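You operate a simulated robot arm through the tools that you are given. There is no shell and no other tool. Be economical: measure what you need, move in short steps, check, and stop when the job is done.

You are at the controls of a simulated robot arm. One attempt, no reset.

JOB
Let the class in: wall and window lamps on, middle lamps off, door wide open.

Only the result counts: the job must be done as asked and must still hold three seconds after the hand-in. Knocking over, shifting, dropping, spilling or breaking anything else fails it.

ROBOT AND FRAMES
A 7-joint arm with a two-finger parallel gripper on a trunk, on a base that drives. Base frame: it is fixed to the floor where the robot stands at the start and does not move with it; the origin is under the middle of the robot, x ahead of it, y to its left, z up. Units: cm, degrees, N and s.
With the tool pointing down near the work surface it reaches from about 48 to 92 cm from the robot's upright axis, wherever it stands. Its first joint turns from -115.0 to 115.0 degrees. Places, roughly: left light switch [60, 0, 120]; middle light switch [60, 0, 120]; right light switch [70, -10, 120]; white door [20, 80, 100]. Payload 3.91 kg.
The TCP is the grasp point between the finger pads, 3 cm short of the fingertips. In the tool frame z runs along the fingers and y along their closing line. Largest opening 11 cm; finger width 2, thickness 1; the body of the gripper, 4.8 by 11.2 cm, starts 5.5 cm behind the TCP.
Orientation is that of the tool frame in the base frame, as a unit quaternion [w, x, y, z]. With the fingers straight down and closing along the base's y, the tool's x points along the base's -x, its y along +y and its z along -z.

CONTROLS
- The arm moves only by the tool nudge_tool. Its arguments are lists of equal length, an entry for each row: "linear": the shift along the tool's x, y, z in cm, a list of three; "dr": the turn, a rotation vector about the tool's x, y, z in degrees, a list of three; "gripper": the finger opening in cm, from 0 to 11. In form: {"linear": [[x, y, z], ...], "dr": [[wx, wy, wz], ...], "gripper": [gripper, ...]}. A call has 1 to 12 rows; each row is the pose to reach, as a shift and turn from the pose commanded when the call began, along the tool's axes at that moment. A row lasts 0.2 s, in which the tool goes at most 5 cm and 8.6 degrees; a call with a longer step from one row to the next is refused whole, and so is a gripper value outside its range. A pose out of reach is approached as far as the arm can. The call stops where the force on the tool passes 40 N (or 10 N more than at its start, if that is more) or the arm is blocked; 0.2 s more then pass. Each finger travels about 15.3 cm/s and halts on what it meets, pressing with about 41 N; the grip force reading is that of the motor and also rises with nothing between the fingers. The clock runs only during rows and for 0.2 s after the last one: add rows that repeat a pose to give the fingers time. The reply holds the time, the measured pose of the TCP, the force on the tool along the base axes, the opening and the grip force, in the units named above and with some noise, with the torque about the TCP (base axes, N m) and any sound that the robot's microphone picked up.
- Cameras (640 x 400 px; columns grow to the right, rows downward): "scene" is now at [17.33, 25.41, 144.4]; the picture's right is [0.85, -0.53, -0.00], its down [-0.49, -0.79, -0.36] and it looks along [0.19, 0.31, -0.93] (base axes); focal length 214 px, centre (320, 200). "wrist" rides on the gripper at [7.2, 1.7, -10.3] in the tool frame; the picture's right is [-0.23, 0.97, 0.00], its down [-0.76, -0.18, -0.62] and it looks along [-0.61, -0.14, 0.78] (tool axes); focal length 222 px, centre (320, 200). There is no depth. A picture from a camera that has moved, and an enlarged one, comes with that camera's place and axes in the base frame and with its lens.
- camera(camera): a new picture of that camera. The clock stands still meanwhile.
- lift_body(by): slides the trunk up (or, below 0, down) by that many cm; the arm and the scene camera ride with it, the base frame stays. It gives what a move gives, with no picture.
- steer(legs): drives the robot by 1 to 6 legs, each [ahead, left, turn to the left] in cm, cm and degrees, along the robot's own axes; the way and the turn of a leg run together, so that a leg with both is an arc; at most 150 cm and 180 degrees a leg. The arm and the cameras ride along, it lands a little off, and it stops where it bumps. It gives what a move gives.
- pan_tilt(pan, tilt): turns the head with the scene camera to pan (to the left, within 80 degrees either way) and tilt (down, from -29 to 69), counted from straight ahead of the robot. It gives what a move gives.
- inspect(camera, box): a new picture of the part [left, top, right, bottom] of that camera's present view, enlarged. The clock stands still meanwhile.
- sign_off(): hands the job in; it is judged then, once.

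Work in short steps. Places have to be worked out from the pictures, the camera data and where the tool is seen: move nearer, look again, correct. Check each grasp and each placing, and mend what went wrong. You have 120 turns and 78 pictures in all, those below and enlarged ones among them. Open the gripper and draw the arm clear of the work before you hand the job in, unless the task says otherwise; then end with one line.

The tools are called by a JSON object that holds its "name" and its "arguments". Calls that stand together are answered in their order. nudge_tool: Moves the arm, as the interface text tells. Its arguments: {"type":"object","properties":{"linear":{"type":"array","items":{"type":"array","items":{"type":"number"}}},"dr":{"type":"array","items":{"type":"array","items":{"type":"number"}}},"gripper":{"type":"array","items":{"type":"number"}}},"required":["linear","dr","gripper"]} The other tools are called the same way: lift_body (by) slides the trunk up or down; steer (legs) drives the base; pan_tilt (pan, tilt) turns the head that bears the scene camera; camera (camera) takes a picture; inspect (camera, box) takes an enlarged picture of a part of a camera's view; sign_off () hands the job in.

At the start:

```text
time: 0.0
tool_pos: [55.59, -2.26, 137.58]
orientation: [0.001, 0.0, 1.0, 0.001]
wrist_force: [-0.4, -0.4, -0.1]
moment: [-0.04, -0.02, 0.0]
gripper_width: 10.99
gripper_force: 0.0
trunk travel left (down, up): [-82.5, 16.5]
robot x, y, heading: [0.18, 0.27, 0.1]
head pan, tilt: [58.0, 68.8]
```

scene: 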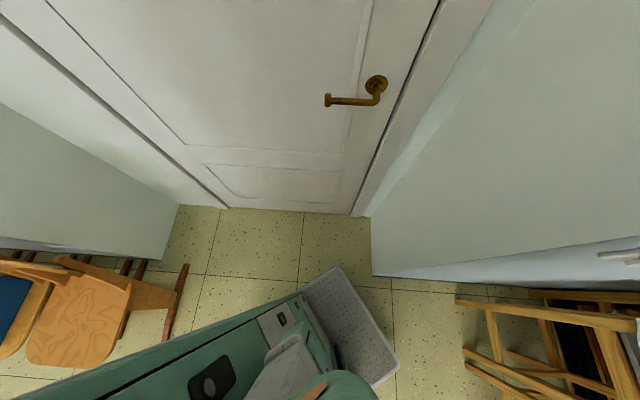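
wrist: 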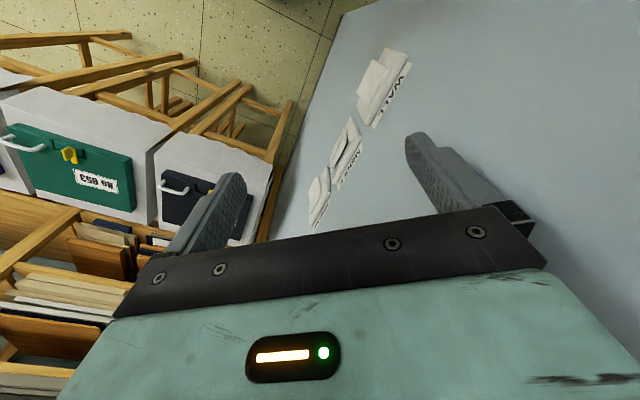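

The wrist picture shows three labelled switches on the wall ahead. I turn the head to see them from the front.

{"name": "pan_tilt", "arguments": {"pan": 0, "tilt": 30}}

{"name": "camera", "arguments": {"camera": "scene"}}

{"name": "inspect", "arguments": {"camera": "wrist", "box": [280, 30, 440, 240]}}

```text
time: 1.3
tool_pos: [55.55, -2.25, 137.51]
orientation: [0.0, 0.0, 1.0, 0.0]
wrist_force: [0.1, -0.3, -0.5]
moment: [0.01, 0.0, 0.01]
gripper_width: 11.0
gripper_force: 0.0
trunk travel left (down, up): [-82.5, 16.5]
robot x, y, heading: [-0.62, -0.12, 0.1]
head pan, tilt: [0.0, 30.0]
```

```text
75 pictures are left
camera scene: at [23.41, 20.67, 149.54], right [0.0, -1.0, 0.0], down [-0.5, 0.0, -0.87], along [0.87, 0.0, -0.5], focal length 214 px, centre (320, 200)
```

scene: 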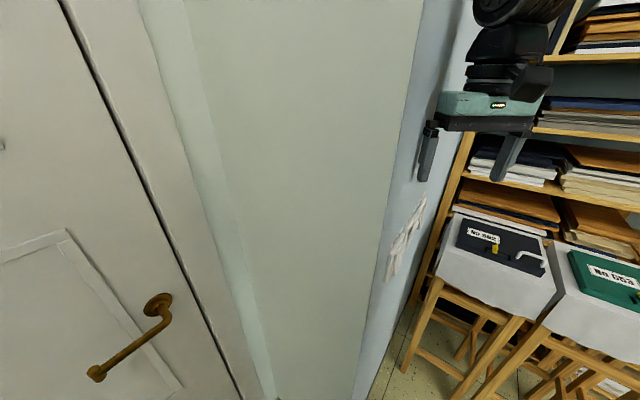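

```text
1.90 times, centred on (360, 135) of wrist
camera zoom: at [48.31, -0.51, 147.88], right [0.23, 0.97, 0.0], down [0.76, -0.18, 0.62], along [0.61, -0.14, -0.78], focal length 423 px, centre (244, 324)
```

zoom: 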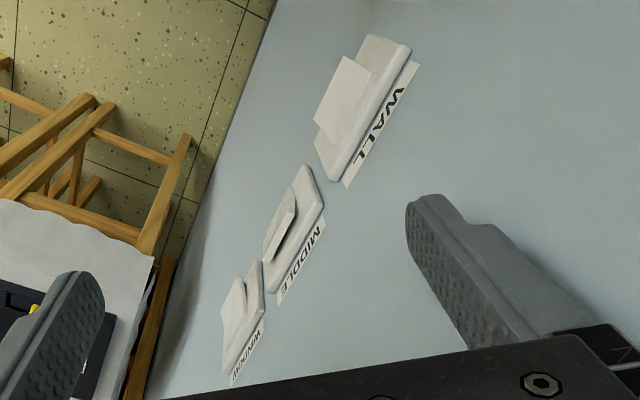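

The switch wall seems to run along about (0.84,-0.54), only ~34 cm from the robot's axis. I look around for free floor to back off.

{"name": "pan_tilt", "arguments": {"pan": -80, "tilt": 40}}

{"name": "camera", "arguments": {"camera": "scene"}}

{"name": "pan_tilt", "arguments": {"pan": -30, "tilt": 30}}

{"name": "camera", "arguments": {"camera": "scene"}}

{"name": "pan_tilt", "arguments": {"pan": 80, "tilt": 40}}

{"name": "camera", "arguments": {"camera": "scene"}}

```text
time: 2.8
tool_pos: [55.59, -2.32, 137.56]
orientation: [0.0, 0.0, 1.0, 0.0]
wrist_force: [-0.6, 1.3, -0.5]
moment: [-0.02, -0.01, 0.0]
gripper_width: 10.96
gripper_force: 0.1
trunk travel left (down, up): [-82.5, 16.5]
robot x, y, heading: [0.46, -0.24, 0.0]
head pan, tilt: [-80.0, 40.0]
```

```text
73 pictures are left
camera scene: at [15.85, 12.29, 148.01], right [-0.98, -0.17, 0.0], down [-0.11, 0.63, -0.77], along [0.13, -0.75, -0.64], focal length 214 px, centre (320, 200)
```

scene: 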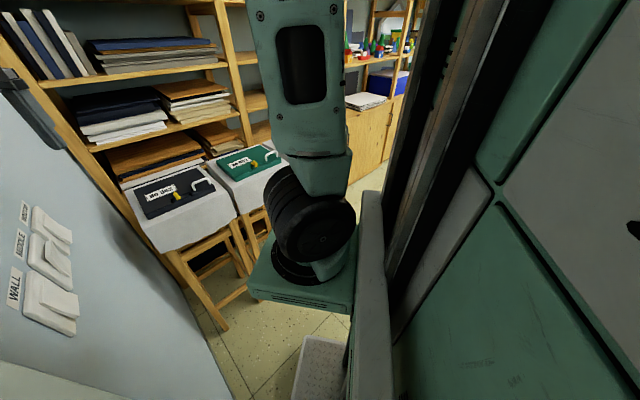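

```text
time: 4.0
tool_pos: [55.66, -2.32, 137.49]
orientation: [0.0, -0.001, 1.0, 0.0]
wrist_force: [0.1, 0.8, -0.2]
moment: [-0.02, -0.01, 0.06]
gripper_width: 10.98
gripper_force: 0.1
trunk travel left (down, up): [-82.5, 16.5]
robot x, y, heading: [-0.05, -0.04, 0.1]
head pan, tilt: [-30.0, 30.0]
```

```text
72 pictures are left
camera scene: at [22.2, 16.14, 149.55], right [-0.5, -0.87, 0.0], down [-0.43, 0.25, -0.87], along [0.75, -0.43, -0.5], focal length 214 px, centre (320, 200)
```

scene: 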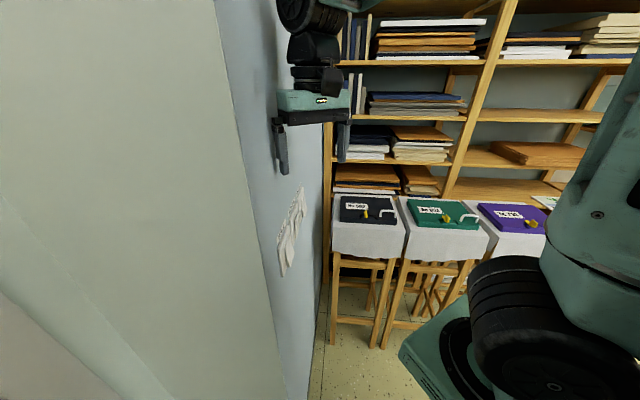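

```text
time: 5.9
tool_pos: [55.56, -2.3, 137.58]
orientation: [-0.001, 0.001, 1.0, 0.001]
wrist_force: [0.0, -0.4, 0.8]
moment: [0.01, -0.01, -0.02]
gripper_width: 10.99
gripper_force: 0.1
trunk travel left (down, up): [-82.5, 16.5]
robot x, y, heading: [-0.38, -0.0, 0.2]
head pan, tilt: [80.0, 40.0]
```

```text
71 pictures are left
camera scene: at [15.85, 29.04, 148.01], right [0.98, -0.17, 0.0], down [-0.11, -0.63, -0.77], along [0.13, 0.75, -0.64], focal length 214 px, centre (320, 200)
```

scene: 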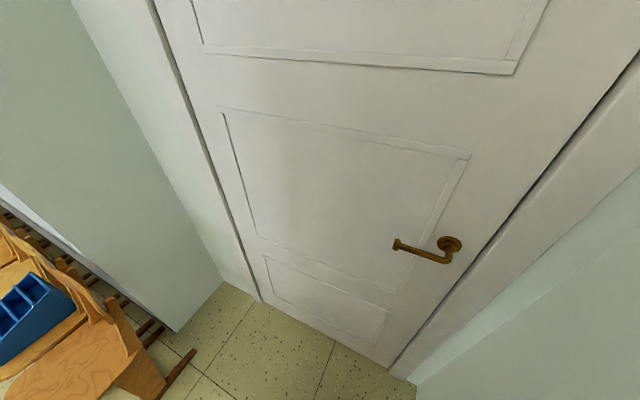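

Triangulation puts WALL about (55,5.5,117) and WINDOW about (77,-9,116), with the wall facing (-0.55,-0.84). I turn right to see the floor on that side before relocating.

{"name": "steer", "arguments": {"legs": [[0, 0, -80]]}}

{"name": "pan_tilt", "arguments": {"pan": -5, "tilt": 40}}

{"name": "camera", "arguments": {"camera": "scene"}}

{"name": "pan_tilt", "arguments": {"pan": 50, "tilt": 40}}

{"name": "camera", "arguments": {"camera": "scene"}}

```text
time: 9.7
tool_pos: [7.53, -55.05, 137.46]
orientation: [0.0, 0.643, 0.766, -0.001]
wrist_force: [-0.2, 0.1, 0.3]
moment: [-0.02, 0.03, 0.0]
gripper_width: 10.97
gripper_force: 0.1
trunk travel left (down, up): [-82.5, 16.5]
robot x, y, heading: [0.12, 0.08, -79.9]
head pan, tilt: [80.0, 40.0]
```

```text
time: 11.3
tool_pos: [7.52, -55.08, 137.57]
orientation: [-0.001, 0.643, 0.766, 0.0]
wrist_force: [-0.1, 0.3, -0.6]
moment: [0.01, 0.02, -0.01]
gripper_width: 10.99
gripper_force: 0.0
trunk travel left (down, up): [-82.5, 16.5]
robot x, y, heading: [0.37, 0.04, -80.1]
head pan, tilt: [-5.0, 40.0]
```

```text
70 pictures are left
camera scene: at [23.6, -18.68, 148.01], right [-1.0, -0.09, 0.0], down [-0.06, 0.64, -0.77], along [0.07, -0.76, -0.64], focal length 214 px, centre (320, 200)
```

scene: 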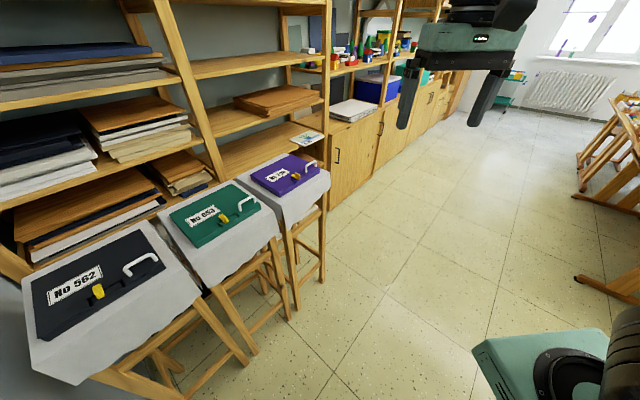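

```text
time: 12.5
tool_pos: [7.6, -55.0, 137.59]
orientation: [0.0, 0.642, 0.767, 0.001]
wrist_force: [0.0, -0.3, -1.1]
moment: [-0.01, -0.04, 0.02]
gripper_width: 11.01
gripper_force: 0.1
trunk travel left (down, up): [-82.5, 16.5]
robot x, y, heading: [-0.3, -0.25, -80.1]
head pan, tilt: [50.0, 40.0]
```

```text
69 pictures are left
camera scene: at [30.2, -14.45, 148.01], right [-0.5, -0.87, 0.0], down [-0.56, 0.32, -0.77], along [0.66, -0.38, -0.64], focal length 214 px, centre (320, 200)
```

scene: 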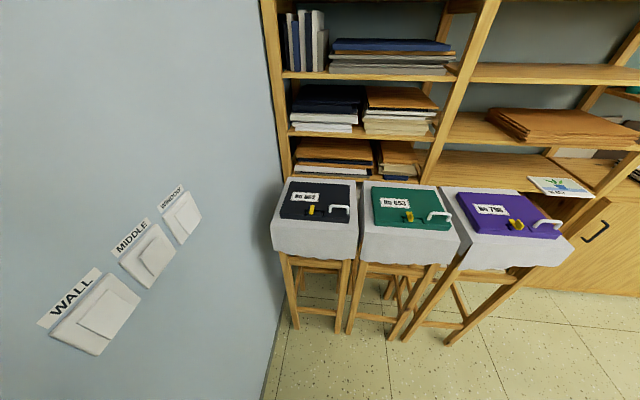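

The floor on this side is free, with the stool row about 80 cm along the wall. I drive away from the wall, turn to face it square (heading about 57), then shift right.

{"name": "steer", "arguments": {"legs": [[43, -27, 0], [0, 0, 137], [0, -33, 0]]}}

{"name": "pan_tilt", "arguments": {"pan": 0, "tilt": 25}}

{"name": "camera", "arguments": {"camera": "scene"}}

```text
time: 22.9
tool_pos: [42.18, -23.14, 137.62]
orientation: [0.0, -0.459, 0.889, 0.0]
wrist_force: [0.0, 1.2, -0.2]
moment: [0.02, 0.0, 0.01]
gripper_width: 11.01
gripper_force: 0.0
trunk travel left (down, up): [-82.5, 16.5]
robot x, y, heading: [8.18, -67.06, 54.6]
head pan, tilt: [50.0, 40.0]
```

```text
time: 24.1
tool_pos: [42.3, -22.94, 137.57]
orientation: [0.0, -0.46, 0.888, 0.001]
wrist_force: [0.0, 0.7, -1.3]
moment: [0.01, -0.01, -0.01]
gripper_width: 11.01
gripper_force: 0.1
trunk travel left (down, up): [-82.5, 16.5]
robot x, y, heading: [8.18, -66.84, 54.7]
head pan, tilt: [0.0, 25.0]
```

```text
68 pictures are left
camera scene: at [5.29, -35.97, 150.34], right [0.82, -0.58, 0.0], down [-0.24, -0.35, -0.91], along [0.52, 0.74, -0.42], focal length 214 px, centre (320, 200)
```

scene: 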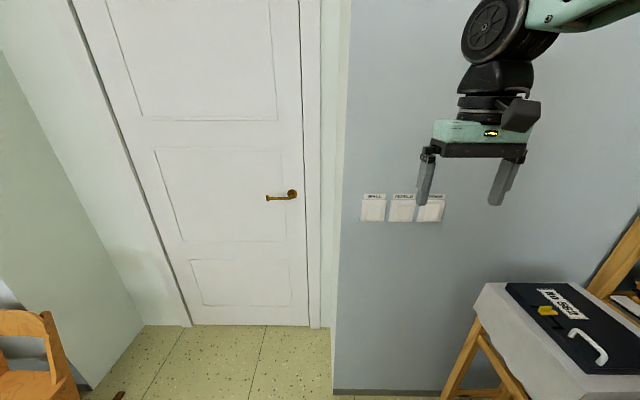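

The robot now faces the wall nearly square. I zoom on the switches to read the rocker states.

{"name": "inspect", "arguments": {"camera": "scene", "box": [350, 180, 460, 240]}}

{"name": "camera", "arguments": {"camera": "wrist"}}

```text
5.82 times, centred on (405, 210) of scene
camera zoom: at [5.29, -35.97, 150.34], right [0.82, -0.58, 0.0], down [-0.24, -0.35, -0.91], along [0.52, 0.74, -0.42], focal length 1248 px, centre (-174, 142)
```

zoom: 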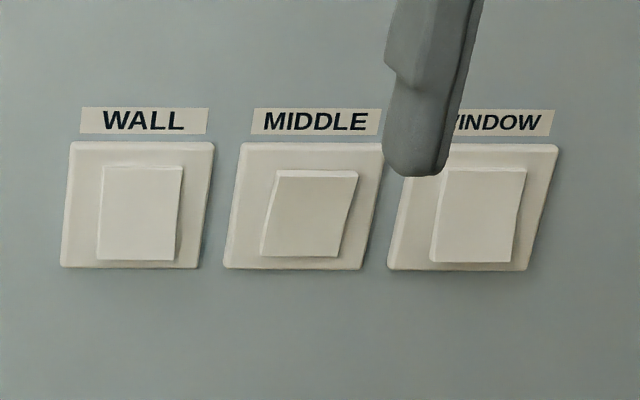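

```text
66 pictures are left
camera wrist: at [36.74, -27.97, 147.88], right [-0.66, 0.75, 0.0], down [0.59, 0.52, 0.62], along [0.47, 0.41, -0.78], focal length 222 px, centre (320, 200)
```

wrist: 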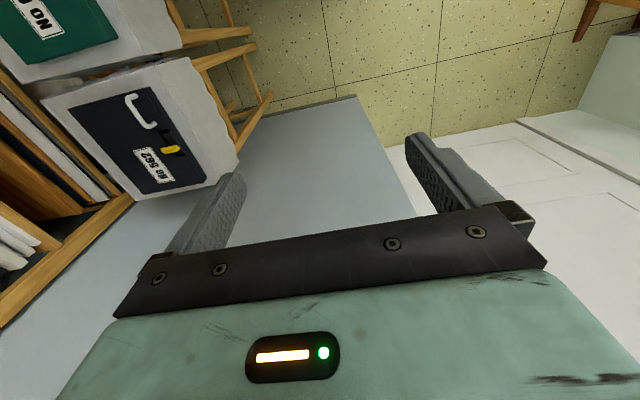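

Wall and window rockers tilt one way, the middle one the other. I look up for the ceiling lamps to learn which is on.

{"name": "pan_tilt", "arguments": {"pan": -80, "tilt": -29}}

{"name": "camera", "arguments": {"camera": "scene"}}

{"name": "pan_tilt", "arguments": {"pan": 80, "tilt": -20}}

{"name": "camera", "arguments": {"camera": "scene"}}

```text
time: 25.6
tool_pos: [42.24, -23.06, 137.66]
orientation: [0.0, -0.459, 0.888, 0.0]
wrist_force: [0.5, -0.1, -0.4]
moment: [0.02, 0.02, 0.02]
gripper_width: 11.0
gripper_force: 0.1
trunk travel left (down, up): [-82.5, 16.5]
robot x, y, heading: [8.33, -67.34, 54.6]
head pan, tilt: [-80.0, -28.6]
```

```text
65 pictures are left
camera scene: at [6.03, -46.35, 158.39], right [-0.43, -0.9, 0.0], down [0.43, -0.2, -0.88], along [0.79, -0.37, 0.48], focal length 214 px, centre (320, 200)
```

scene: 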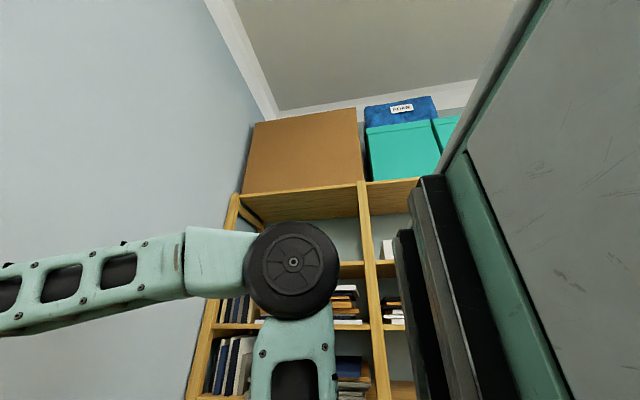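

```text
time: 28.0
tool_pos: [42.24, -23.11, 137.59]
orientation: [0.0, -0.459, 0.888, 0.0]
wrist_force: [0.9, 0.4, 0.1]
moment: [0.03, 0.02, 0.02]
gripper_width: 11.03
gripper_force: 0.0
trunk travel left (down, up): [-82.5, 16.5]
robot x, y, heading: [8.62, -67.42, 54.4]
head pan, tilt: [80.0, -20.0]
```

```text
64 pictures are left
camera scene: at [-5.38, -38.09, 157.31], right [0.71, 0.7, 0.0], down [-0.24, 0.24, -0.94], along [-0.66, 0.67, 0.34], focal length 214 px, centre (320, 200)
```

scene: 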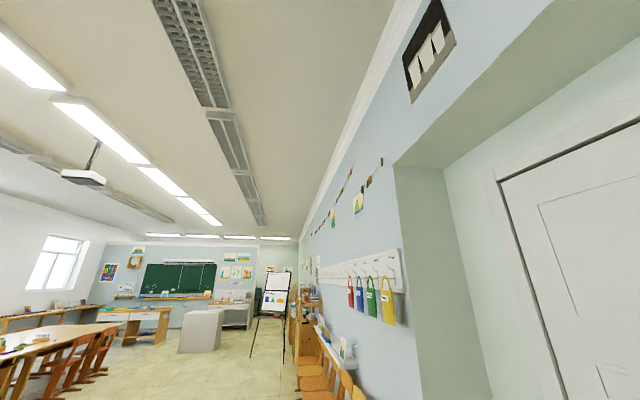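

The lamps tell it: middle is on, wall and window rows are off, so all three must be toggled; the protruding ends look to be bottom for WALL/WINDOW and top for MIDDLE. I close the gripper and tilt the fingers forward.

{"name": "nudge_tool", "arguments": {"linear": [[0, 0, 0], [0, 0, 0], [0, 0, 0], [0, 0, 0], [0, 0, 0], [0, 0, 0], [0, 0, 0], [0, 0, 0], [0, 0, 0], [0, 0, 0], [0, 0, 0]], "dr": [[0, -8, 0], [0, -16, 0], [0, -24, 0], [0, -32, 0], [0, -40, 0], [0, -48, 0], [0, -56, 0], [0, -64, 0], [0, -72, 0], [0, -80, 0], [0, -80, 0]], "gripper": [8, 6, 4, 2, 0, 0, 0, 0, 0, 0, 0]}}

{"name": "pan_tilt", "arguments": {"pan": -10, "tilt": 25}}

{"name": "camera", "arguments": {"camera": "scene"}}

{"name": "camera", "arguments": {"camera": "wrist"}}

```text
time: 30.4
tool_pos: [41.83, -18.69, 140.34]
orientation: [0.571, -0.351, 0.681, 0.295]
wrist_force: [0.4, -0.2, 0.0]
moment: [0.01, 0.0, -0.06]
gripper_width: 0.01
gripper_force: 37.6
out of reach, approached as far as the arm can: row 4, 5, 6, 7, 8, 9, 10, 11
trunk travel left (down, up): [-82.5, 16.5]
robot x, y, heading: [8.28, -66.98, 54.5]
head pan, tilt: [80.0, -20.0]
```

```text
time: 32.1
tool_pos: [42.0, -18.67, 140.35]
orientation: [0.57, -0.352, 0.681, 0.295]
wrist_force: [1.1, 0.0, 0.6]
moment: [0.0, -0.03, 0.01]
gripper_width: 0.0
gripper_force: 38.1
trunk travel left (down, up): [-82.5, 16.5]
robot x, y, heading: [8.2, -67.25, 54.6]
head pan, tilt: [-10.0, 25.0]
```

```text
63 pictures are left
camera scene: at [6.51, -37.01, 150.35], right [0.7, -0.71, 0.0], down [-0.3, -0.3, -0.91], along [0.64, 0.64, -0.42], focal length 214 px, centre (320, 200)
```

scene: 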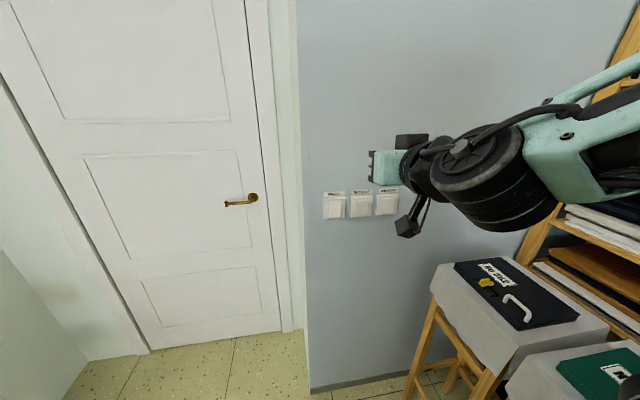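

```text
62 pictures are left
camera wrist: at [34.01, -26.93, 134.96], right [-0.77, 0.6, 0.22], down [-0.13, -0.49, 0.86], along [0.62, 0.63, 0.46], focal length 222 px, centre (320, 200)
```

wrist: 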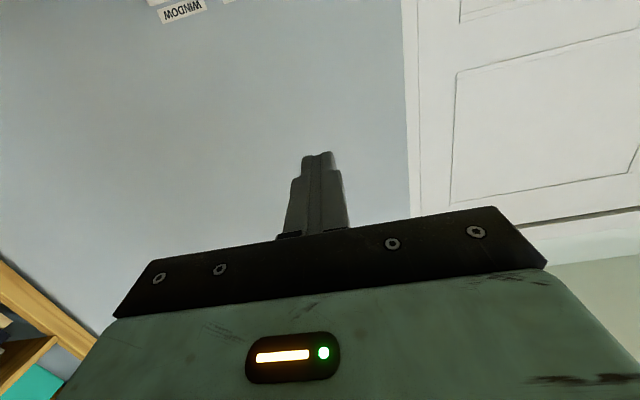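

The tool now points at the wall, 10° below level. The tip sits nearly in line with WALL; I lower the trunk so the tip comes to the height of the rockers' lower ends.

{"name": "lift_body", "arguments": {"by": -21}}

{"name": "nudge_tool", "arguments": {"linear": [[0, 0.6, 4], [0, 1.2, 8], [0, 1.2, 12], [0, 1.2, 12]], "dr": [[0, 0, 0], [0, 0, 0], [0, 0, 0], [0, 0, 0]], "gripper": [0, 0, 0, 0]}}

{"name": "pan_tilt", "arguments": {"pan": -10, "tilt": 15}}

{"name": "camera", "arguments": {"camera": "scene"}}

{"name": "camera", "arguments": {"camera": "wrist"}}

```text
time: 34.3
tool_pos: [42.06, -18.64, 119.4]
orientation: [0.571, -0.352, 0.681, 0.295]
wrist_force: [-0.1, 0.5, -1.1]
moment: [0.01, 0.0, 0.01]
gripper_width: 0.0
gripper_force: 37.3
trunk travel left (down, up): [-61.5, 37.5]
robot x, y, heading: [8.52, -66.93, 54.7]
head pan, tilt: [-10.0, 25.0]
```

```text
time: 35.3
tool_pos: [47.99, -8.0, 117.32]
orientation: [0.57, -0.353, 0.68, 0.296]
wrist_force: [0.5, -0.3, 0.3]
moment: [0.01, -0.01, -0.02]
gripper_width: 0.0
gripper_force: 37.4
trunk travel left (down, up): [-61.5, 37.5]
robot x, y, heading: [8.47, -67.45, 54.7]
head pan, tilt: [-10.0, 25.0]
```

```text
time: 36.1
tool_pos: [47.87, -8.06, 117.28]
orientation: [0.57, -0.352, 0.681, 0.295]
wrist_force: [-0.2, 0.5, -0.2]
moment: [-0.01, 0.0, -0.01]
gripper_width: 0.0
gripper_force: 37.6
trunk travel left (down, up): [-61.5, 37.5]
robot x, y, heading: [8.25, -67.4, 55.0]
head pan, tilt: [-10.0, 15.0]
```

```text
61 pictures are left
camera scene: at [6.61, -36.92, 130.96], right [0.7, -0.71, 0.0], down [-0.18, -0.18, -0.97], along [0.69, 0.68, -0.26], focal length 214 px, centre (320, 200)
```

scene: 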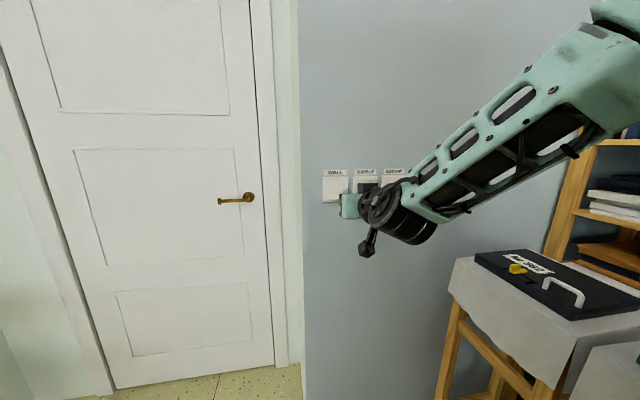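

```text
60 pictures are left
camera wrist: at [39.95, -16.35, 111.94], right [-0.77, 0.6, 0.22], down [-0.13, -0.49, 0.86], along [0.62, 0.63, 0.46], focal length 222 px, centre (320, 200)
```

wrist: 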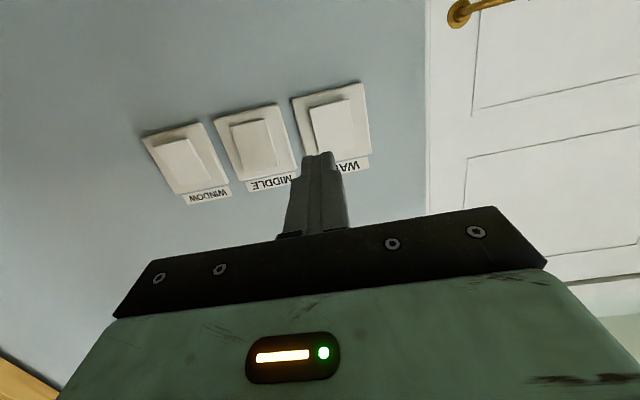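

Re-triangulated: WALL (55.5,5.1,117), MIDDLE (64.3,-0.6,117), WINDOW (73,-6.3,117). I align on WALL's lower end and push in.

{"name": "nudge_tool", "arguments": {"linear": [[0, 1.4, 4], [0, 1.4, 7], [0, 1.4, 8.5], [0, 1.4, 9.2], [0, 1.4, 9.8], [0, 1.4, 10.4], [0, 1.4, 11.0], [0, 1.4, 11.5]], "dr": [[0, 0, 0], [0, 0, 0], [0, 0, 0], [0, 0, 0], [0, 0, 0], [0, 0, 0], [0, 0, 0], [0, 0, 0]], "gripper": [0, 0, 0, 0, 0, 0, 0, 0]}}

{"name": "camera", "arguments": {"camera": "wrist"}}

```text
time: 37.9
tool_pos: [53.2, 1.77, 115.13]
orientation: [0.57, -0.352, 0.681, 0.295]
wrist_force: [-1.0, -0.5, 0.4]
moment: [0.0, -0.02, 0.0]
gripper_width: 0.0
gripper_force: 37.7
trunk travel left (down, up): [-61.5, 37.5]
robot x, y, heading: [8.24, -67.61, 54.8]
head pan, tilt: [-10.0, 15.0]
heard: click
```

```text
59 pictures are left
camera wrist: at [45.27, -6.54, 109.81], right [-0.77, 0.6, 0.22], down [-0.13, -0.49, 0.86], along [0.62, 0.63, 0.46], focal length 222 px, centre (320, 200)
```

wrist: 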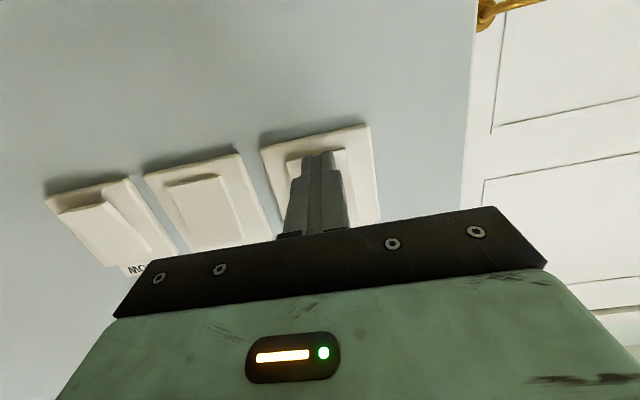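

A click: WALL is toggled. I back off, shift 21 cm right along the wall and push WINDOW's lower end.

{"name": "nudge_tool", "arguments": {"linear": [[0, 0, -4.5], [0, -4.5, -4.5], [0, -9, -4.4], [0, -13.5, -4.2], [0, -18, -4], [0, -21, -4], [0, -21, -2], [0, -21, -1], [0, -21, -0.3], [0, -21, 0.4], [0, -21, 1.0]], "dr": [[0, 0, 0], [0, 0, 0], [0, 0, 0], [0, 0, 0], [0, 0, 0], [0, 0, 0], [0, 0, 0], [0, 0, 0], [0, 0, 0], [0, 0, 0], [0, 0, 0]], "gripper": [0, 0, 0, 0, 0, 0, 0, 0, 0, 0, 0]}}

{"name": "camera", "arguments": {"camera": "wrist"}}

```text
time: 40.1
tool_pos: [70.4, -10.62, 115.17]
orientation: [0.571, -0.352, 0.681, 0.294]
wrist_force: [-14.0, -25.5, 7.3]
moment: [0.34, -0.12, -0.11]
gripper_width: 0.0
gripper_force: 37.8
trunk travel left (down, up): [-61.5, 37.5]
robot x, y, heading: [8.46, -66.81, 54.6]
head pan, tilt: [-10.0, 15.0]
heard: click
stopped in row 11: the force on the tool passed its limit (the readings are from after the stop); the commanded pose is now the measured one
```

```text
58 pictures are left
camera wrist: at [62.45, -18.83, 109.87], right [-0.77, 0.6, 0.22], down [-0.13, -0.49, 0.86], along [0.62, 0.63, 0.46], focal length 222 px, centre (320, 200)
```

wrist: 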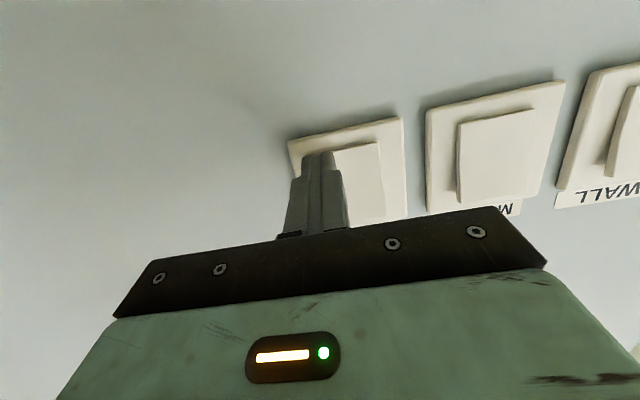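

Second click. Now MIDDLE's upper end: back off, shift left 10.8, up 4.3, push.

{"name": "nudge_tool", "arguments": {"linear": [[0, 0, -4.5], [-2, 4, -5], [-4.3, 8, -5], [-4.3, 10.8, -5], [-4.3, 10.8, -3.5], [-4.3, 10.8, -2.7], [-4.3, 10.8, -2], [-4.3, 10.8, -1.4], [-4.3, 10.8, -0.8], [-4.3, 10.8, -0.3]], "dr": [[0, 0, 0], [0, 0, 0], [0, 0, 0], [0, 0, 0], [0, 0, 0], [0, 0, 0], [0, 0, 0], [0, 0, 0], [0, 0, 0], [0, 0, 0]], "gripper": [0, 0, 0, 0, 0, 0, 0, 0, 0, 0]}}

```text
time: 42.4
tool_pos: [61.68, -3.98, 119.26]
orientation: [0.57, -0.353, 0.681, 0.295]
wrist_force: [-9.7, -22.2, 2.9]
moment: [0.2, -0.05, -0.23]
gripper_width: 0.0
gripper_force: 37.5
trunk travel left (down, up): [-61.5, 37.5]
robot x, y, heading: [8.2, -67.03, 54.6]
head pan, tilt: [-10.0, 15.0]
heard: click
stopped in row 10: the force on the tool passed its limit (the readings are from after the stop); the commanded pose is now the measured one
```

Third click. I back the tool off and check rockers and lamps.

{"name": "nudge_tool", "arguments": {"linear": [[0, 0, -4.5], [0, 0, -9], [0, 0, -13.5], [0, 0, -18]], "dr": [[0, 0, 0], [0, 0, 0], [0, 0, 0], [0, 0, 0]], "gripper": [0, 0, 0, 0]}}

{"name": "pan_tilt", "arguments": {"pan": 80, "tilt": -20}}

{"name": "camera", "arguments": {"camera": "scene"}}

{"name": "pan_tilt", "arguments": {"pan": 20, "tilt": 15}}

{"name": "camera", "arguments": {"camera": "scene"}}

```text
time: 43.4
tool_pos: [51.5, -18.34, 122.46]
orientation: [0.569, -0.353, 0.682, 0.294]
wrist_force: [-0.6, -0.7, -0.1]
moment: [-0.03, 0.01, -0.03]
gripper_width: 0.0
gripper_force: 37.8
trunk travel left (down, up): [-61.5, 37.5]
robot x, y, heading: [8.28, -67.08, 54.7]
head pan, tilt: [-10.0, 15.0]
```

```text
time: 45.1
tool_pos: [51.59, -18.18, 122.48]
orientation: [0.569, -0.353, 0.681, 0.295]
wrist_force: [0.2, 1.1, -0.3]
moment: [0.04, 0.01, -0.04]
gripper_width: 0.0
gripper_force: 37.7
trunk travel left (down, up): [-61.5, 37.5]
robot x, y, heading: [7.96, -67.23, 54.8]
head pan, tilt: [80.0, -20.0]
```

```text
57 pictures are left
camera scene: at [-5.39, -38.16, 136.31], right [0.71, 0.7, 0.0], down [-0.24, 0.24, -0.94], along [-0.66, 0.67, 0.34], focal length 214 px, centre (320, 200)
```

scene: 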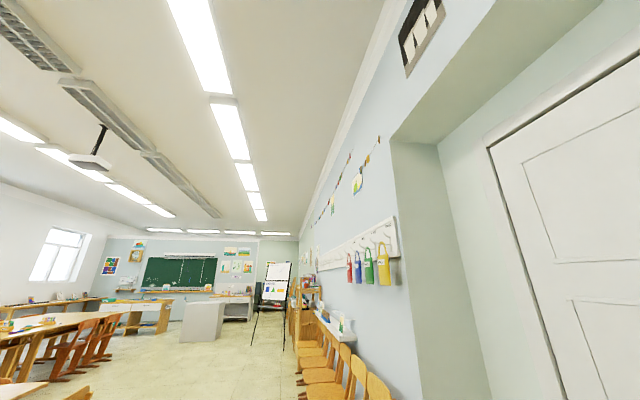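

```text
time: 46.4
tool_pos: [51.65, -18.25, 122.64]
orientation: [0.569, -0.353, 0.682, 0.294]
wrist_force: [0.1, 0.0, -0.1]
moment: [0.03, 0.0, -0.02]
gripper_width: 0.01
gripper_force: 37.8
trunk travel left (down, up): [-61.5, 37.5]
robot x, y, heading: [8.05, -67.42, 54.7]
head pan, tilt: [20.0, 15.0]
```

```text
56 pictures are left
camera scene: at [2.41, -34.57, 130.97], right [0.96, -0.26, 0.0], down [-0.07, -0.25, -0.97], along [0.26, 0.93, -0.26], focal length 214 px, centre (320, 200)
```

scene: 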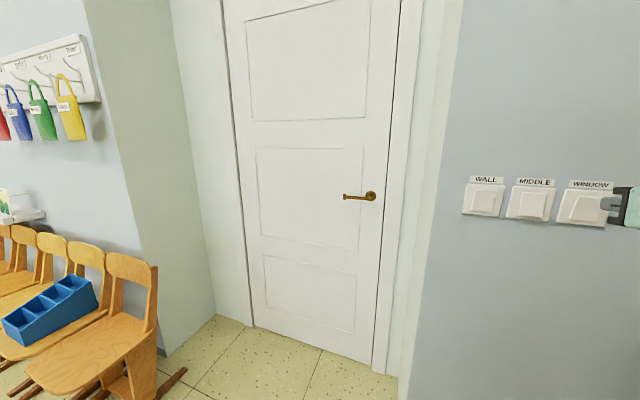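

Lamps are correct. Handle rosette triangulates to about (52.5,56.4,106), lever pointing left. I zoom on the door's edges to see hinges and which way it swings.

{"name": "inspect", "arguments": {"camera": "scene", "box": [320, 150, 440, 240]}}

{"name": "inspect", "arguments": {"camera": "scene", "box": [200, 0, 300, 350]}}

```text
4.44 times, centred on (380, 195) of scene
camera zoom: at [2.41, -34.57, 130.97], right [0.96, -0.26, 0.0], down [-0.07, -0.25, -0.97], along [0.26, 0.93, -0.26], focal length 953 px, centre (53, 222)
```

zoom: 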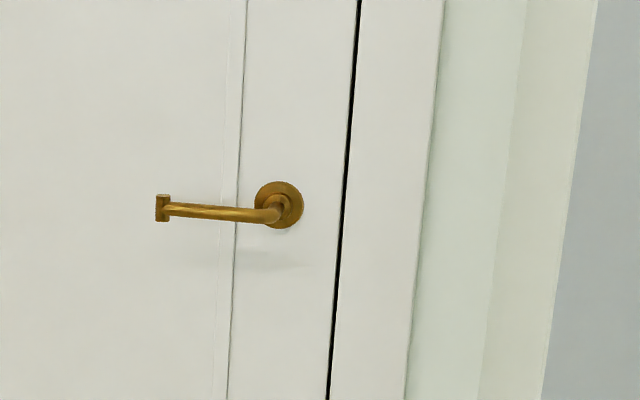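

```text
1.14 times, centred on (250, 175) of scene
camera zoom: at [2.41, -34.57, 130.97], right [0.96, -0.26, 0.0], down [-0.07, -0.25, -0.97], along [0.26, 0.93, -0.26], focal length 245 px, centre (400, 229)
```

zoom: 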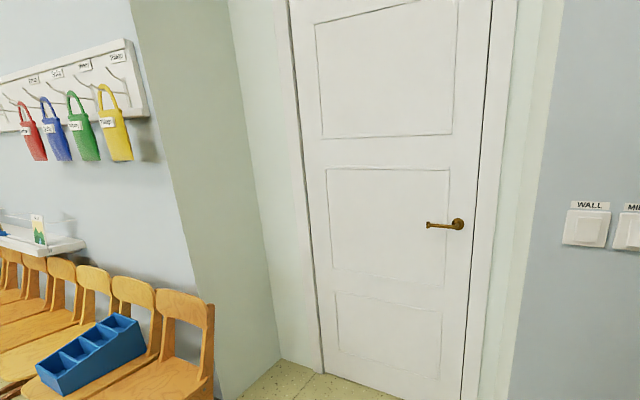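

No hinges visible, so it likely pushes away; I'll grip the lever so either way works. First roll the tool so it closes vertically, and drive in front of the handle.

{"name": "nudge_tool", "arguments": {"linear": [[0, 0, 0], [0, 0, 0], [0, 0, 0], [0, 0, 0], [0, 0, 0], [0, 0, 0], [0, 0, 0], [0, 0, 0], [0, 0, 0], [0, 0, 0], [0, 0, 0]], "dr": [[0, 0, 8.5], [0, 0, 17], [0, 0, 25.5], [0, 0, 34], [0, 0, 42.5], [0, 0, 51], [0, 0, 59.5], [0, 0, 68], [0, 0, 76.5], [0, 0, 85], [0, 0, 90]], "gripper": [1, 2, 3, 4, 5, 6, 7, 8, 8, 8, 8]}}

{"name": "steer", "arguments": {"legs": [[0, 50, 2.3], [30, 0, 0]]}}

{"name": "lift_body", "arguments": {"by": -10}}

{"name": "pan_tilt", "arguments": {"pan": -5, "tilt": 20}}

{"name": "camera", "arguments": {"camera": "scene"}}

{"name": "camera", "arguments": {"camera": "wrist"}}

```text
time: 48.8
tool_pos: [51.6, -18.33, 122.28]
orientation: [0.194, 0.233, 0.731, 0.611]
wrist_force: [0.6, 0.7, -0.1]
moment: [0.03, 0.01, 0.0]
gripper_width: 8.0
gripper_force: 0.2
trunk travel left (down, up): [-61.5, 37.5]
robot x, y, heading: [8.52, -67.08, 54.8]
head pan, tilt: [20.0, 15.0]
```

```text
time: 53.4
tool_pos: [23.72, 37.48, 122.48]
orientation: [0.178, 0.214, 0.737, 0.615]
wrist_force: [-0.7, -0.3, -0.4]
moment: [0.02, -0.01, 0.03]
gripper_width: 8.01
gripper_force: 0.0
trunk travel left (down, up): [-61.5, 37.5]
robot x, y, heading: [-17.19, -13.81, 57.8]
head pan, tilt: [20.0, 15.0]
```

```text
time: 54.7
tool_pos: [23.72, 37.42, 112.51]
orientation: [0.178, 0.214, 0.737, 0.616]
wrist_force: [0.2, 0.0, -0.1]
moment: [-0.02, 0.0, 0.03]
gripper_width: 8.02
gripper_force: 0.0
trunk travel left (down, up): [-51.5, 47.5]
robot x, y, heading: [-16.91, -13.58, 57.8]
head pan, tilt: [20.0, 15.0]
```

```text
time: 55.6
tool_pos: [23.72, 37.31, 112.38]
orientation: [0.178, 0.214, 0.738, 0.615]
wrist_force: [-0.1, -0.3, 0.6]
moment: [-0.03, -0.01, -0.02]
gripper_width: 8.01
gripper_force: 0.1
trunk travel left (down, up): [-51.5, 47.5]
robot x, y, heading: [-17.19, -14.07, 57.6]
head pan, tilt: [-5.0, 20.0]
```

```text
53 pictures are left
camera scene: at [-20.89, 16.92, 120.16], right [0.79, -0.61, 0.0], down [-0.21, -0.27, -0.94], along [0.57, 0.75, -0.34], focal length 214 px, centre (320, 200)
```

scene: 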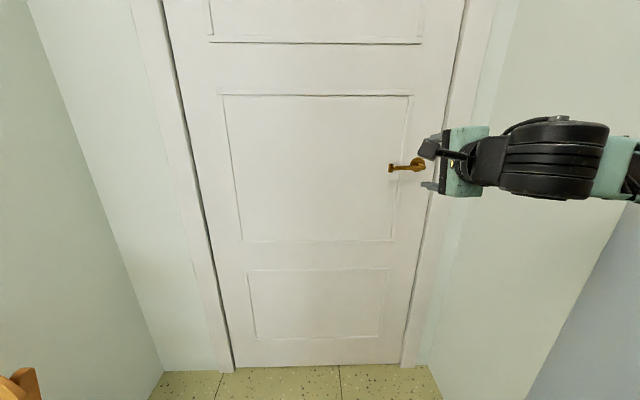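

```text
52 pictures are left
camera wrist: at [12.43, 33.02, 115.93], right [0.28, 0.03, 0.96], down [0.3, -0.95, -0.06], along [0.91, 0.3, -0.28], focal length 222 px, centre (320, 200)
```

wrist: 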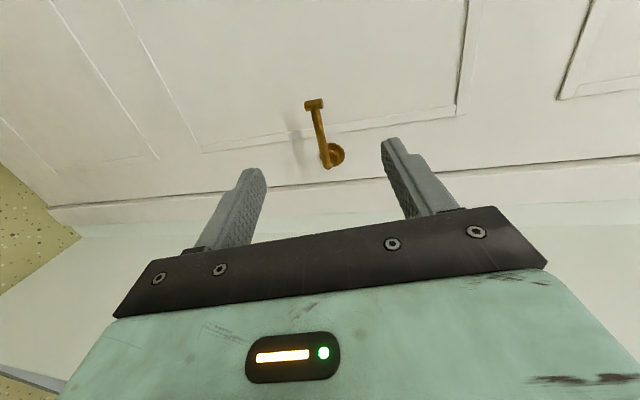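

Lever end is near (40.3,58.6,106), lever line at v≈71. I level the tool, lower 6 cm and drive 16 cm nearer, 5 cm right.

{"name": "nudge_tool", "arguments": {"linear": [[0, 0, 0], [0, 0, 0]], "dr": [[-5.2, 0, 0], [-10.4, 0, 0]], "gripper": [8, 8]}}

{"name": "lift_body", "arguments": {"by": -6.4}}

{"name": "steer", "arguments": {"legs": [[0, -5.5, 0], [16, 0, 0]]}}

{"name": "camera", "arguments": {"camera": "wrist"}}

{"name": "camera", "arguments": {"camera": "scene"}}

```text
time: 56.2
tool_pos: [23.78, 37.51, 112.4]
orientation: [0.197, 0.197, 0.679, 0.68]
wrist_force: [1.3, 0.7, 0.1]
moment: [-0.02, -0.01, 0.04]
gripper_width: 7.99
gripper_force: 0.2
trunk travel left (down, up): [-51.5, 47.5]
robot x, y, heading: [-16.93, -13.55, 57.3]
head pan, tilt: [-5.0, 20.0]
```

```text
time: 57.2
tool_pos: [23.74, 37.41, 106.04]
orientation: [0.196, 0.197, 0.679, 0.68]
wrist_force: [-0.1, 0.2, 0.0]
moment: [0.01, 0.02, -0.01]
gripper_width: 8.02
gripper_force: 0.0
trunk travel left (down, up): [-45.1, 53.9]
robot x, y, heading: [-17.06, -13.6, 57.6]
head pan, tilt: [-5.0, 20.0]
```

```text
time: 58.8
tool_pos: [31.5, 37.88, 106.31]
orientation: [0.208, 0.203, 0.676, 0.677]
wrist_force: [-0.8, 0.0, 0.0]
moment: [0.0, 0.01, 0.05]
gripper_width: 8.02
gripper_force: 0.0
trunk travel left (down, up): [-45.1, 53.9]
robot x, y, heading: [-9.74, -12.41, 57.3]
head pan, tilt: [-5.0, 20.0]
stopped in leg 2: the robot was blocked; the commanded pose is now the measured one
```

```text
51 pictures are left
camera wrist: at [19.82, 33.4, 107.85], right [0.18, -0.13, 0.97], down [0.29, -0.94, -0.18], along [0.94, 0.31, -0.14], focal length 222 px, centre (320, 200)
```

wrist: 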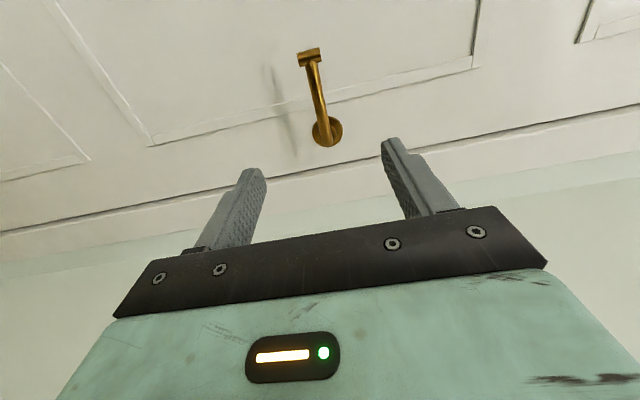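

```text
50 pictures are left
camera scene: at [-14.08, 18.13, 113.9], right [0.79, -0.61, 0.0], down [-0.21, -0.27, -0.94], along [0.58, 0.74, -0.34], focal length 214 px, centre (320, 200)
```

scene: 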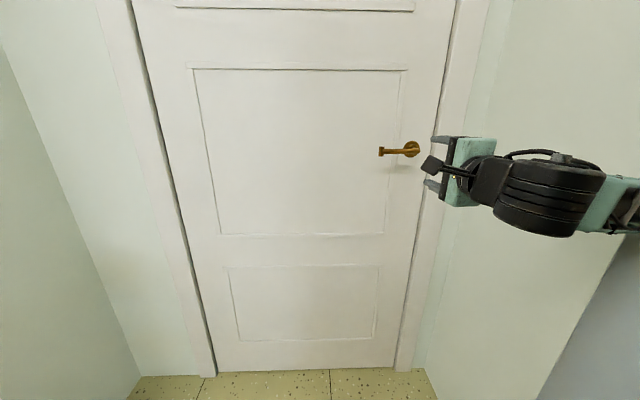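

The drive was blocked after ~5 cm. I look to the right to see whether the arm or base touches the wall corner.

{"name": "pan_tilt", "arguments": {"pan": -50, "tilt": 30}}

{"name": "camera", "arguments": {"camera": "scene"}}

{"name": "pan_tilt", "arguments": {"pan": 0, "tilt": 69}}

{"name": "camera", "arguments": {"camera": "scene"}}

```text
time: 59.9
tool_pos: [31.52, 37.86, 106.28]
orientation: [0.208, 0.205, 0.676, 0.677]
wrist_force: [-0.2, -0.9, 0.4]
moment: [0.01, -0.01, -0.01]
gripper_width: 8.0
gripper_force: 0.1
trunk travel left (down, up): [-45.1, 53.9]
robot x, y, heading: [-10.3, -12.15, 57.5]
head pan, tilt: [-50.0, 30.0]
```

```text
49 pictures are left
camera scene: at [-10.8, 11.85, 112.23], right [0.13, -0.99, 0.0], down [-0.49, -0.06, -0.87], along [0.86, 0.11, -0.49], focal length 214 px, centre (320, 200)
```

scene: 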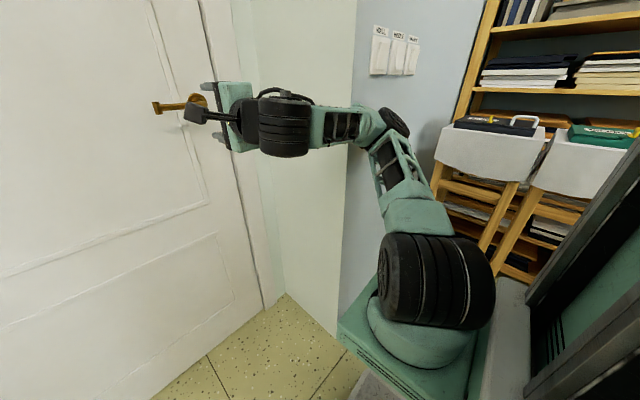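

```text
time: 61.1
tool_pos: [31.48, 37.94, 106.17]
orientation: [0.207, 0.203, 0.675, 0.678]
wrist_force: [0.5, -0.2, 0.5]
moment: [0.01, -0.01, 0.01]
gripper_width: 8.0
gripper_force: 0.1
trunk travel left (down, up): [-45.1, 53.9]
robot x, y, heading: [-9.89, -12.15, 57.7]
head pan, tilt: [0.0, 68.8]
```

```text
48 pictures are left
camera scene: at [-16.7, 15.42, 107.07], right [0.84, -0.54, 0.0], down [-0.5, -0.78, -0.37], along [0.2, 0.31, -0.93], focal length 214 px, centre (320, 200)
```

scene: 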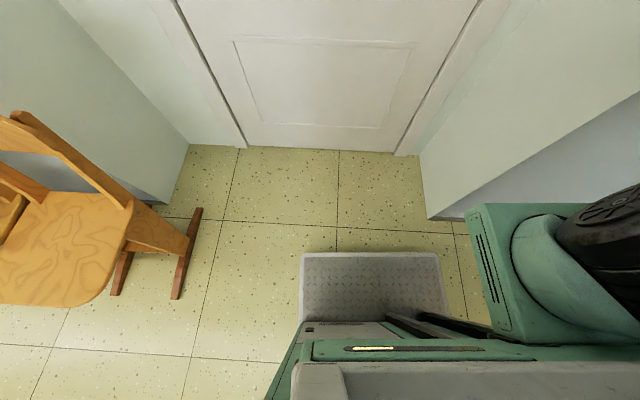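

The elbow bulges against the wall below the switches. I back off, shift left, then extend the arm itself toward the lever, which straightens the elbow.

{"name": "steer", "arguments": {"legs": [[-4, 0, 0], [0, 8, 0]]}}

{"name": "nudge_tool", "arguments": {"linear": [[-1.5, 0, 3], [-3, 0, 6], [-4.5, 0, 9], [-6, 0, 12], [-7, 0, 15]], "dr": [[0, 0, 0], [0, 0, 0], [0, 0, 0], [0, 0, 0], [0, 0, 0]], "gripper": [8, 8, 8, 8, 8]}}

{"name": "pan_tilt", "arguments": {"pan": -40, "tilt": 25}}

{"name": "camera", "arguments": {"camera": "scene"}}

{"name": "camera", "arguments": {"camera": "wrist"}}

```text
time: 62.6
tool_pos: [23.13, 39.21, 105.86]
orientation: [0.204, 0.204, 0.678, 0.676]
wrist_force: [-0.7, 0.1, -0.3]
moment: [-0.02, 0.01, -0.02]
gripper_width: 8.0
gripper_force: 0.2
trunk travel left (down, up): [-45.1, 53.9]
robot x, y, heading: [-18.68, -11.23, 57.4]
head pan, tilt: [0.0, 68.8]
```

```text
time: 63.8
tool_pos: [37.15, 47.93, 105.6]
orientation: [0.203, 0.203, 0.678, 0.677]
wrist_force: [0.0, 0.8, 1.1]
moment: [-0.03, -0.01, 0.01]
gripper_width: 8.01
gripper_force: 0.1
trunk travel left (down, up): [-45.1, 53.9]
robot x, y, heading: [-18.15, -11.38, 57.4]
head pan, tilt: [0.0, 68.8]
```

```text
time: 64.9
tool_pos: [37.22, 47.84, 105.69]
orientation: [0.205, 0.204, 0.678, 0.676]
wrist_force: [-0.2, -0.4, 0.6]
moment: [0.03, -0.02, -0.01]
gripper_width: 8.0
gripper_force: 0.1
trunk travel left (down, up): [-45.1, 53.9]
robot x, y, heading: [-18.48, -11.06, 57.3]
head pan, tilt: [-40.0, 25.0]
```

```text
47 pictures are left
camera scene: at [-19.29, 14.71, 112.94], right [0.3, -0.95, 0.0], down [-0.4, -0.13, -0.91], along [0.86, 0.27, -0.42], focal length 214 px, centre (320, 200)
```

scene: 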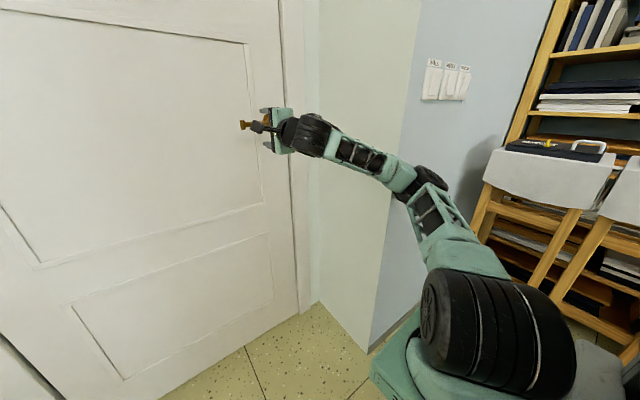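

```text
46 pictures are left
camera wrist: at [25.47, 43.35, 107.33], right [0.19, -0.12, 0.97], down [0.29, -0.94, -0.18], along [0.94, 0.32, -0.14], focal length 222 px, centre (320, 200)
```

wrist: 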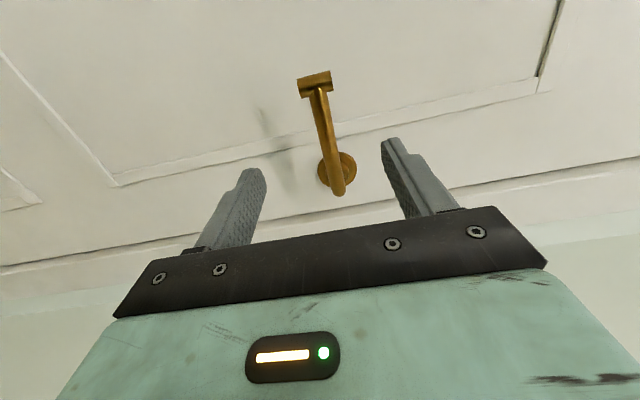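

Tool is lined up: lever is 10.5 cm straight ahead at nearly this height. I advance and close on it.

{"name": "nudge_tool", "arguments": {"linear": [[0, 0.3, 4], [0, 0.3, 8], [0, 0.3, 10.4], [0, 0.3, 10.4], [0, 0.3, 10.4], [0, 0.3, 10.4], [0, 0.3, 10.4]], "dr": [[0, 0, 0], [0, 0, 0], [0, 0, 0], [0, 0, 0], [0, 0, 0], [0, 0, 0], [0, 0, 0]], "gripper": [8, 8, 8, 4, 0, 0, 0]}}

{"name": "camera", "arguments": {"camera": "wrist"}}

```text
time: 66.5
tool_pos: [42.84, 56.59, 106.06]
orientation: [0.204, 0.204, 0.677, 0.677]
wrist_force: [2.8, 6.2, 3.0]
moment: [-0.09, -0.1, 0.48]
gripper_width: 1.57
gripper_force: 44.8
trunk travel left (down, up): [-45.1, 53.9]
robot x, y, heading: [-18.48, -11.06, 57.3]
head pan, tilt: [-40.0, 25.0]
```

```text
45 pictures are left
camera wrist: at [31.19, 51.98, 107.68], right [0.19, -0.12, 0.97], down [0.29, -0.94, -0.18], along [0.94, 0.32, -0.14], focal length 222 px, centre (320, 200)
```

wrist: 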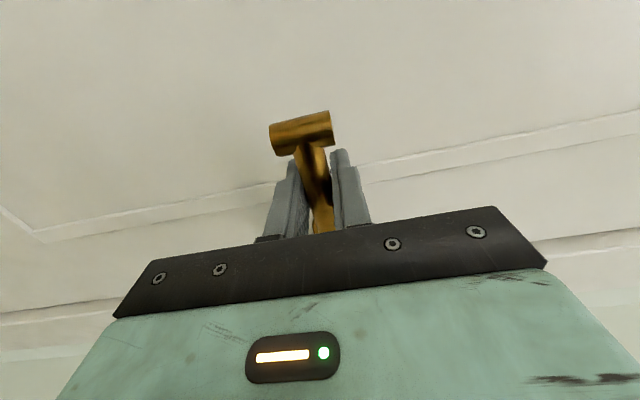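

Lever is gripped (1.6 cm). I turn it down along its arc about the rosette, ~8 cm to the right.

{"name": "nudge_tool", "arguments": {"linear": [[-0.08, -1.14, 0], [-0.32, -2.26, 0], [-0.71, -3.33, 0], [-1.25, -4.35, 0], [-1.92, -5.27, 0]], "dr": [[0, 0, -8], [0, 0, -16], [0, 0, -24], [0, 0, -32], [0, 0, -40]], "gripper": [0, 0, 0, 0, 0]}}

```text
time: 67.7
tool_pos: [44.42, 55.38, 100.76]
orientation: [0.423, -0.041, 0.706, 0.566]
wrist_force: [-15.3, -19.2, 5.9]
moment: [-0.27, 0.55, 0.62]
gripper_width: 1.57
gripper_force: 45.1
trunk travel left (down, up): [-45.1, 53.9]
robot x, y, heading: [-18.56, -11.22, 57.4]
head pan, tilt: [-40.0, 25.0]
```

The lever is turned 40°. Now I try pushing forward.

{"name": "nudge_tool", "arguments": {"linear": [[0, 0, 1], [0, 0, 2], [0, 0, 3], [0, 0, 4]], "dr": [[0, 0, 0], [0, 0, 0], [0, 0, 0], [0, 0, 0]], "gripper": [0, 0, 0, 0]}}

```text
time: 68.3
tool_pos: [45.12, 56.45, 100.94]
orientation: [0.423, -0.04, 0.706, 0.566]
wrist_force: [-9.6, -15.7, 2.0]
moment: [0.51, 0.42, -0.24]
gripper_width: 1.56
gripper_force: 44.8
trunk travel left (down, up): [-45.1, 53.9]
robot x, y, heading: [-18.8, -11.13, 57.4]
head pan, tilt: [-40.0, 25.0]
stopped in row 2: the force on the tool passed its limit (the readings are from after the stop); the commanded pose is now the measured one
```

It yielded 1.3 cm, then resisted. I try pulling instead.

{"name": "nudge_tool", "arguments": {"linear": [[0, 0, -1], [0, 0, -2], [0, 0, -3], [0, 0, -4]], "dr": [[0, 0, 0], [0, 0, 0], [0, 0, 0], [0, 0, 0]], "gripper": [0, 0, 0, 0]}}

{"name": "camera", "arguments": {"camera": "scene"}}

{"name": "camera", "arguments": {"camera": "wrist"}}

```text
time: 69.3
tool_pos: [42.54, 53.63, 100.76]
orientation: [0.421, -0.045, 0.705, 0.568]
wrist_force: [-18.4, 18.2, 14.2]
moment: [-0.21, -0.2, -0.57]
gripper_width: 1.56
gripper_force: 45.3
trunk travel left (down, up): [-45.1, 53.9]
robot x, y, heading: [-18.87, -10.88, 57.4]
head pan, tilt: [-40.0, 25.0]
```

```text
44 pictures are left
camera scene: at [-19.45, 14.74, 112.95], right [0.3, -0.95, 0.0], down [-0.4, -0.13, -0.91], along [0.86, 0.27, -0.42], focal length 214 px, centre (320, 200)
```

scene: 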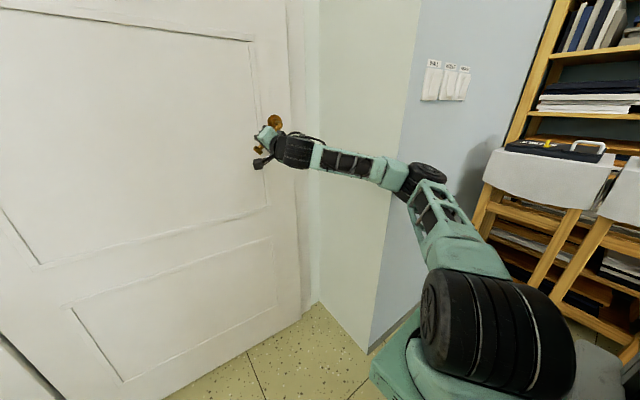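

```text
43 pictures are left
camera wrist: at [31.44, 48.55, 97.45], right [-0.38, 0.25, 0.89], down [0.25, -0.9, 0.36], along [0.89, 0.35, 0.28], focal length 222 px, centre (320, 200)
```

wrist: 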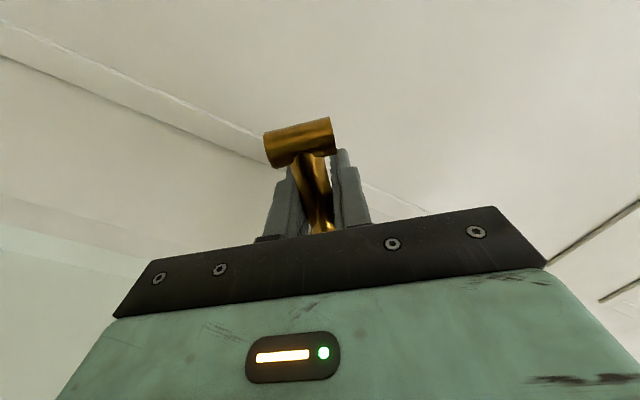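

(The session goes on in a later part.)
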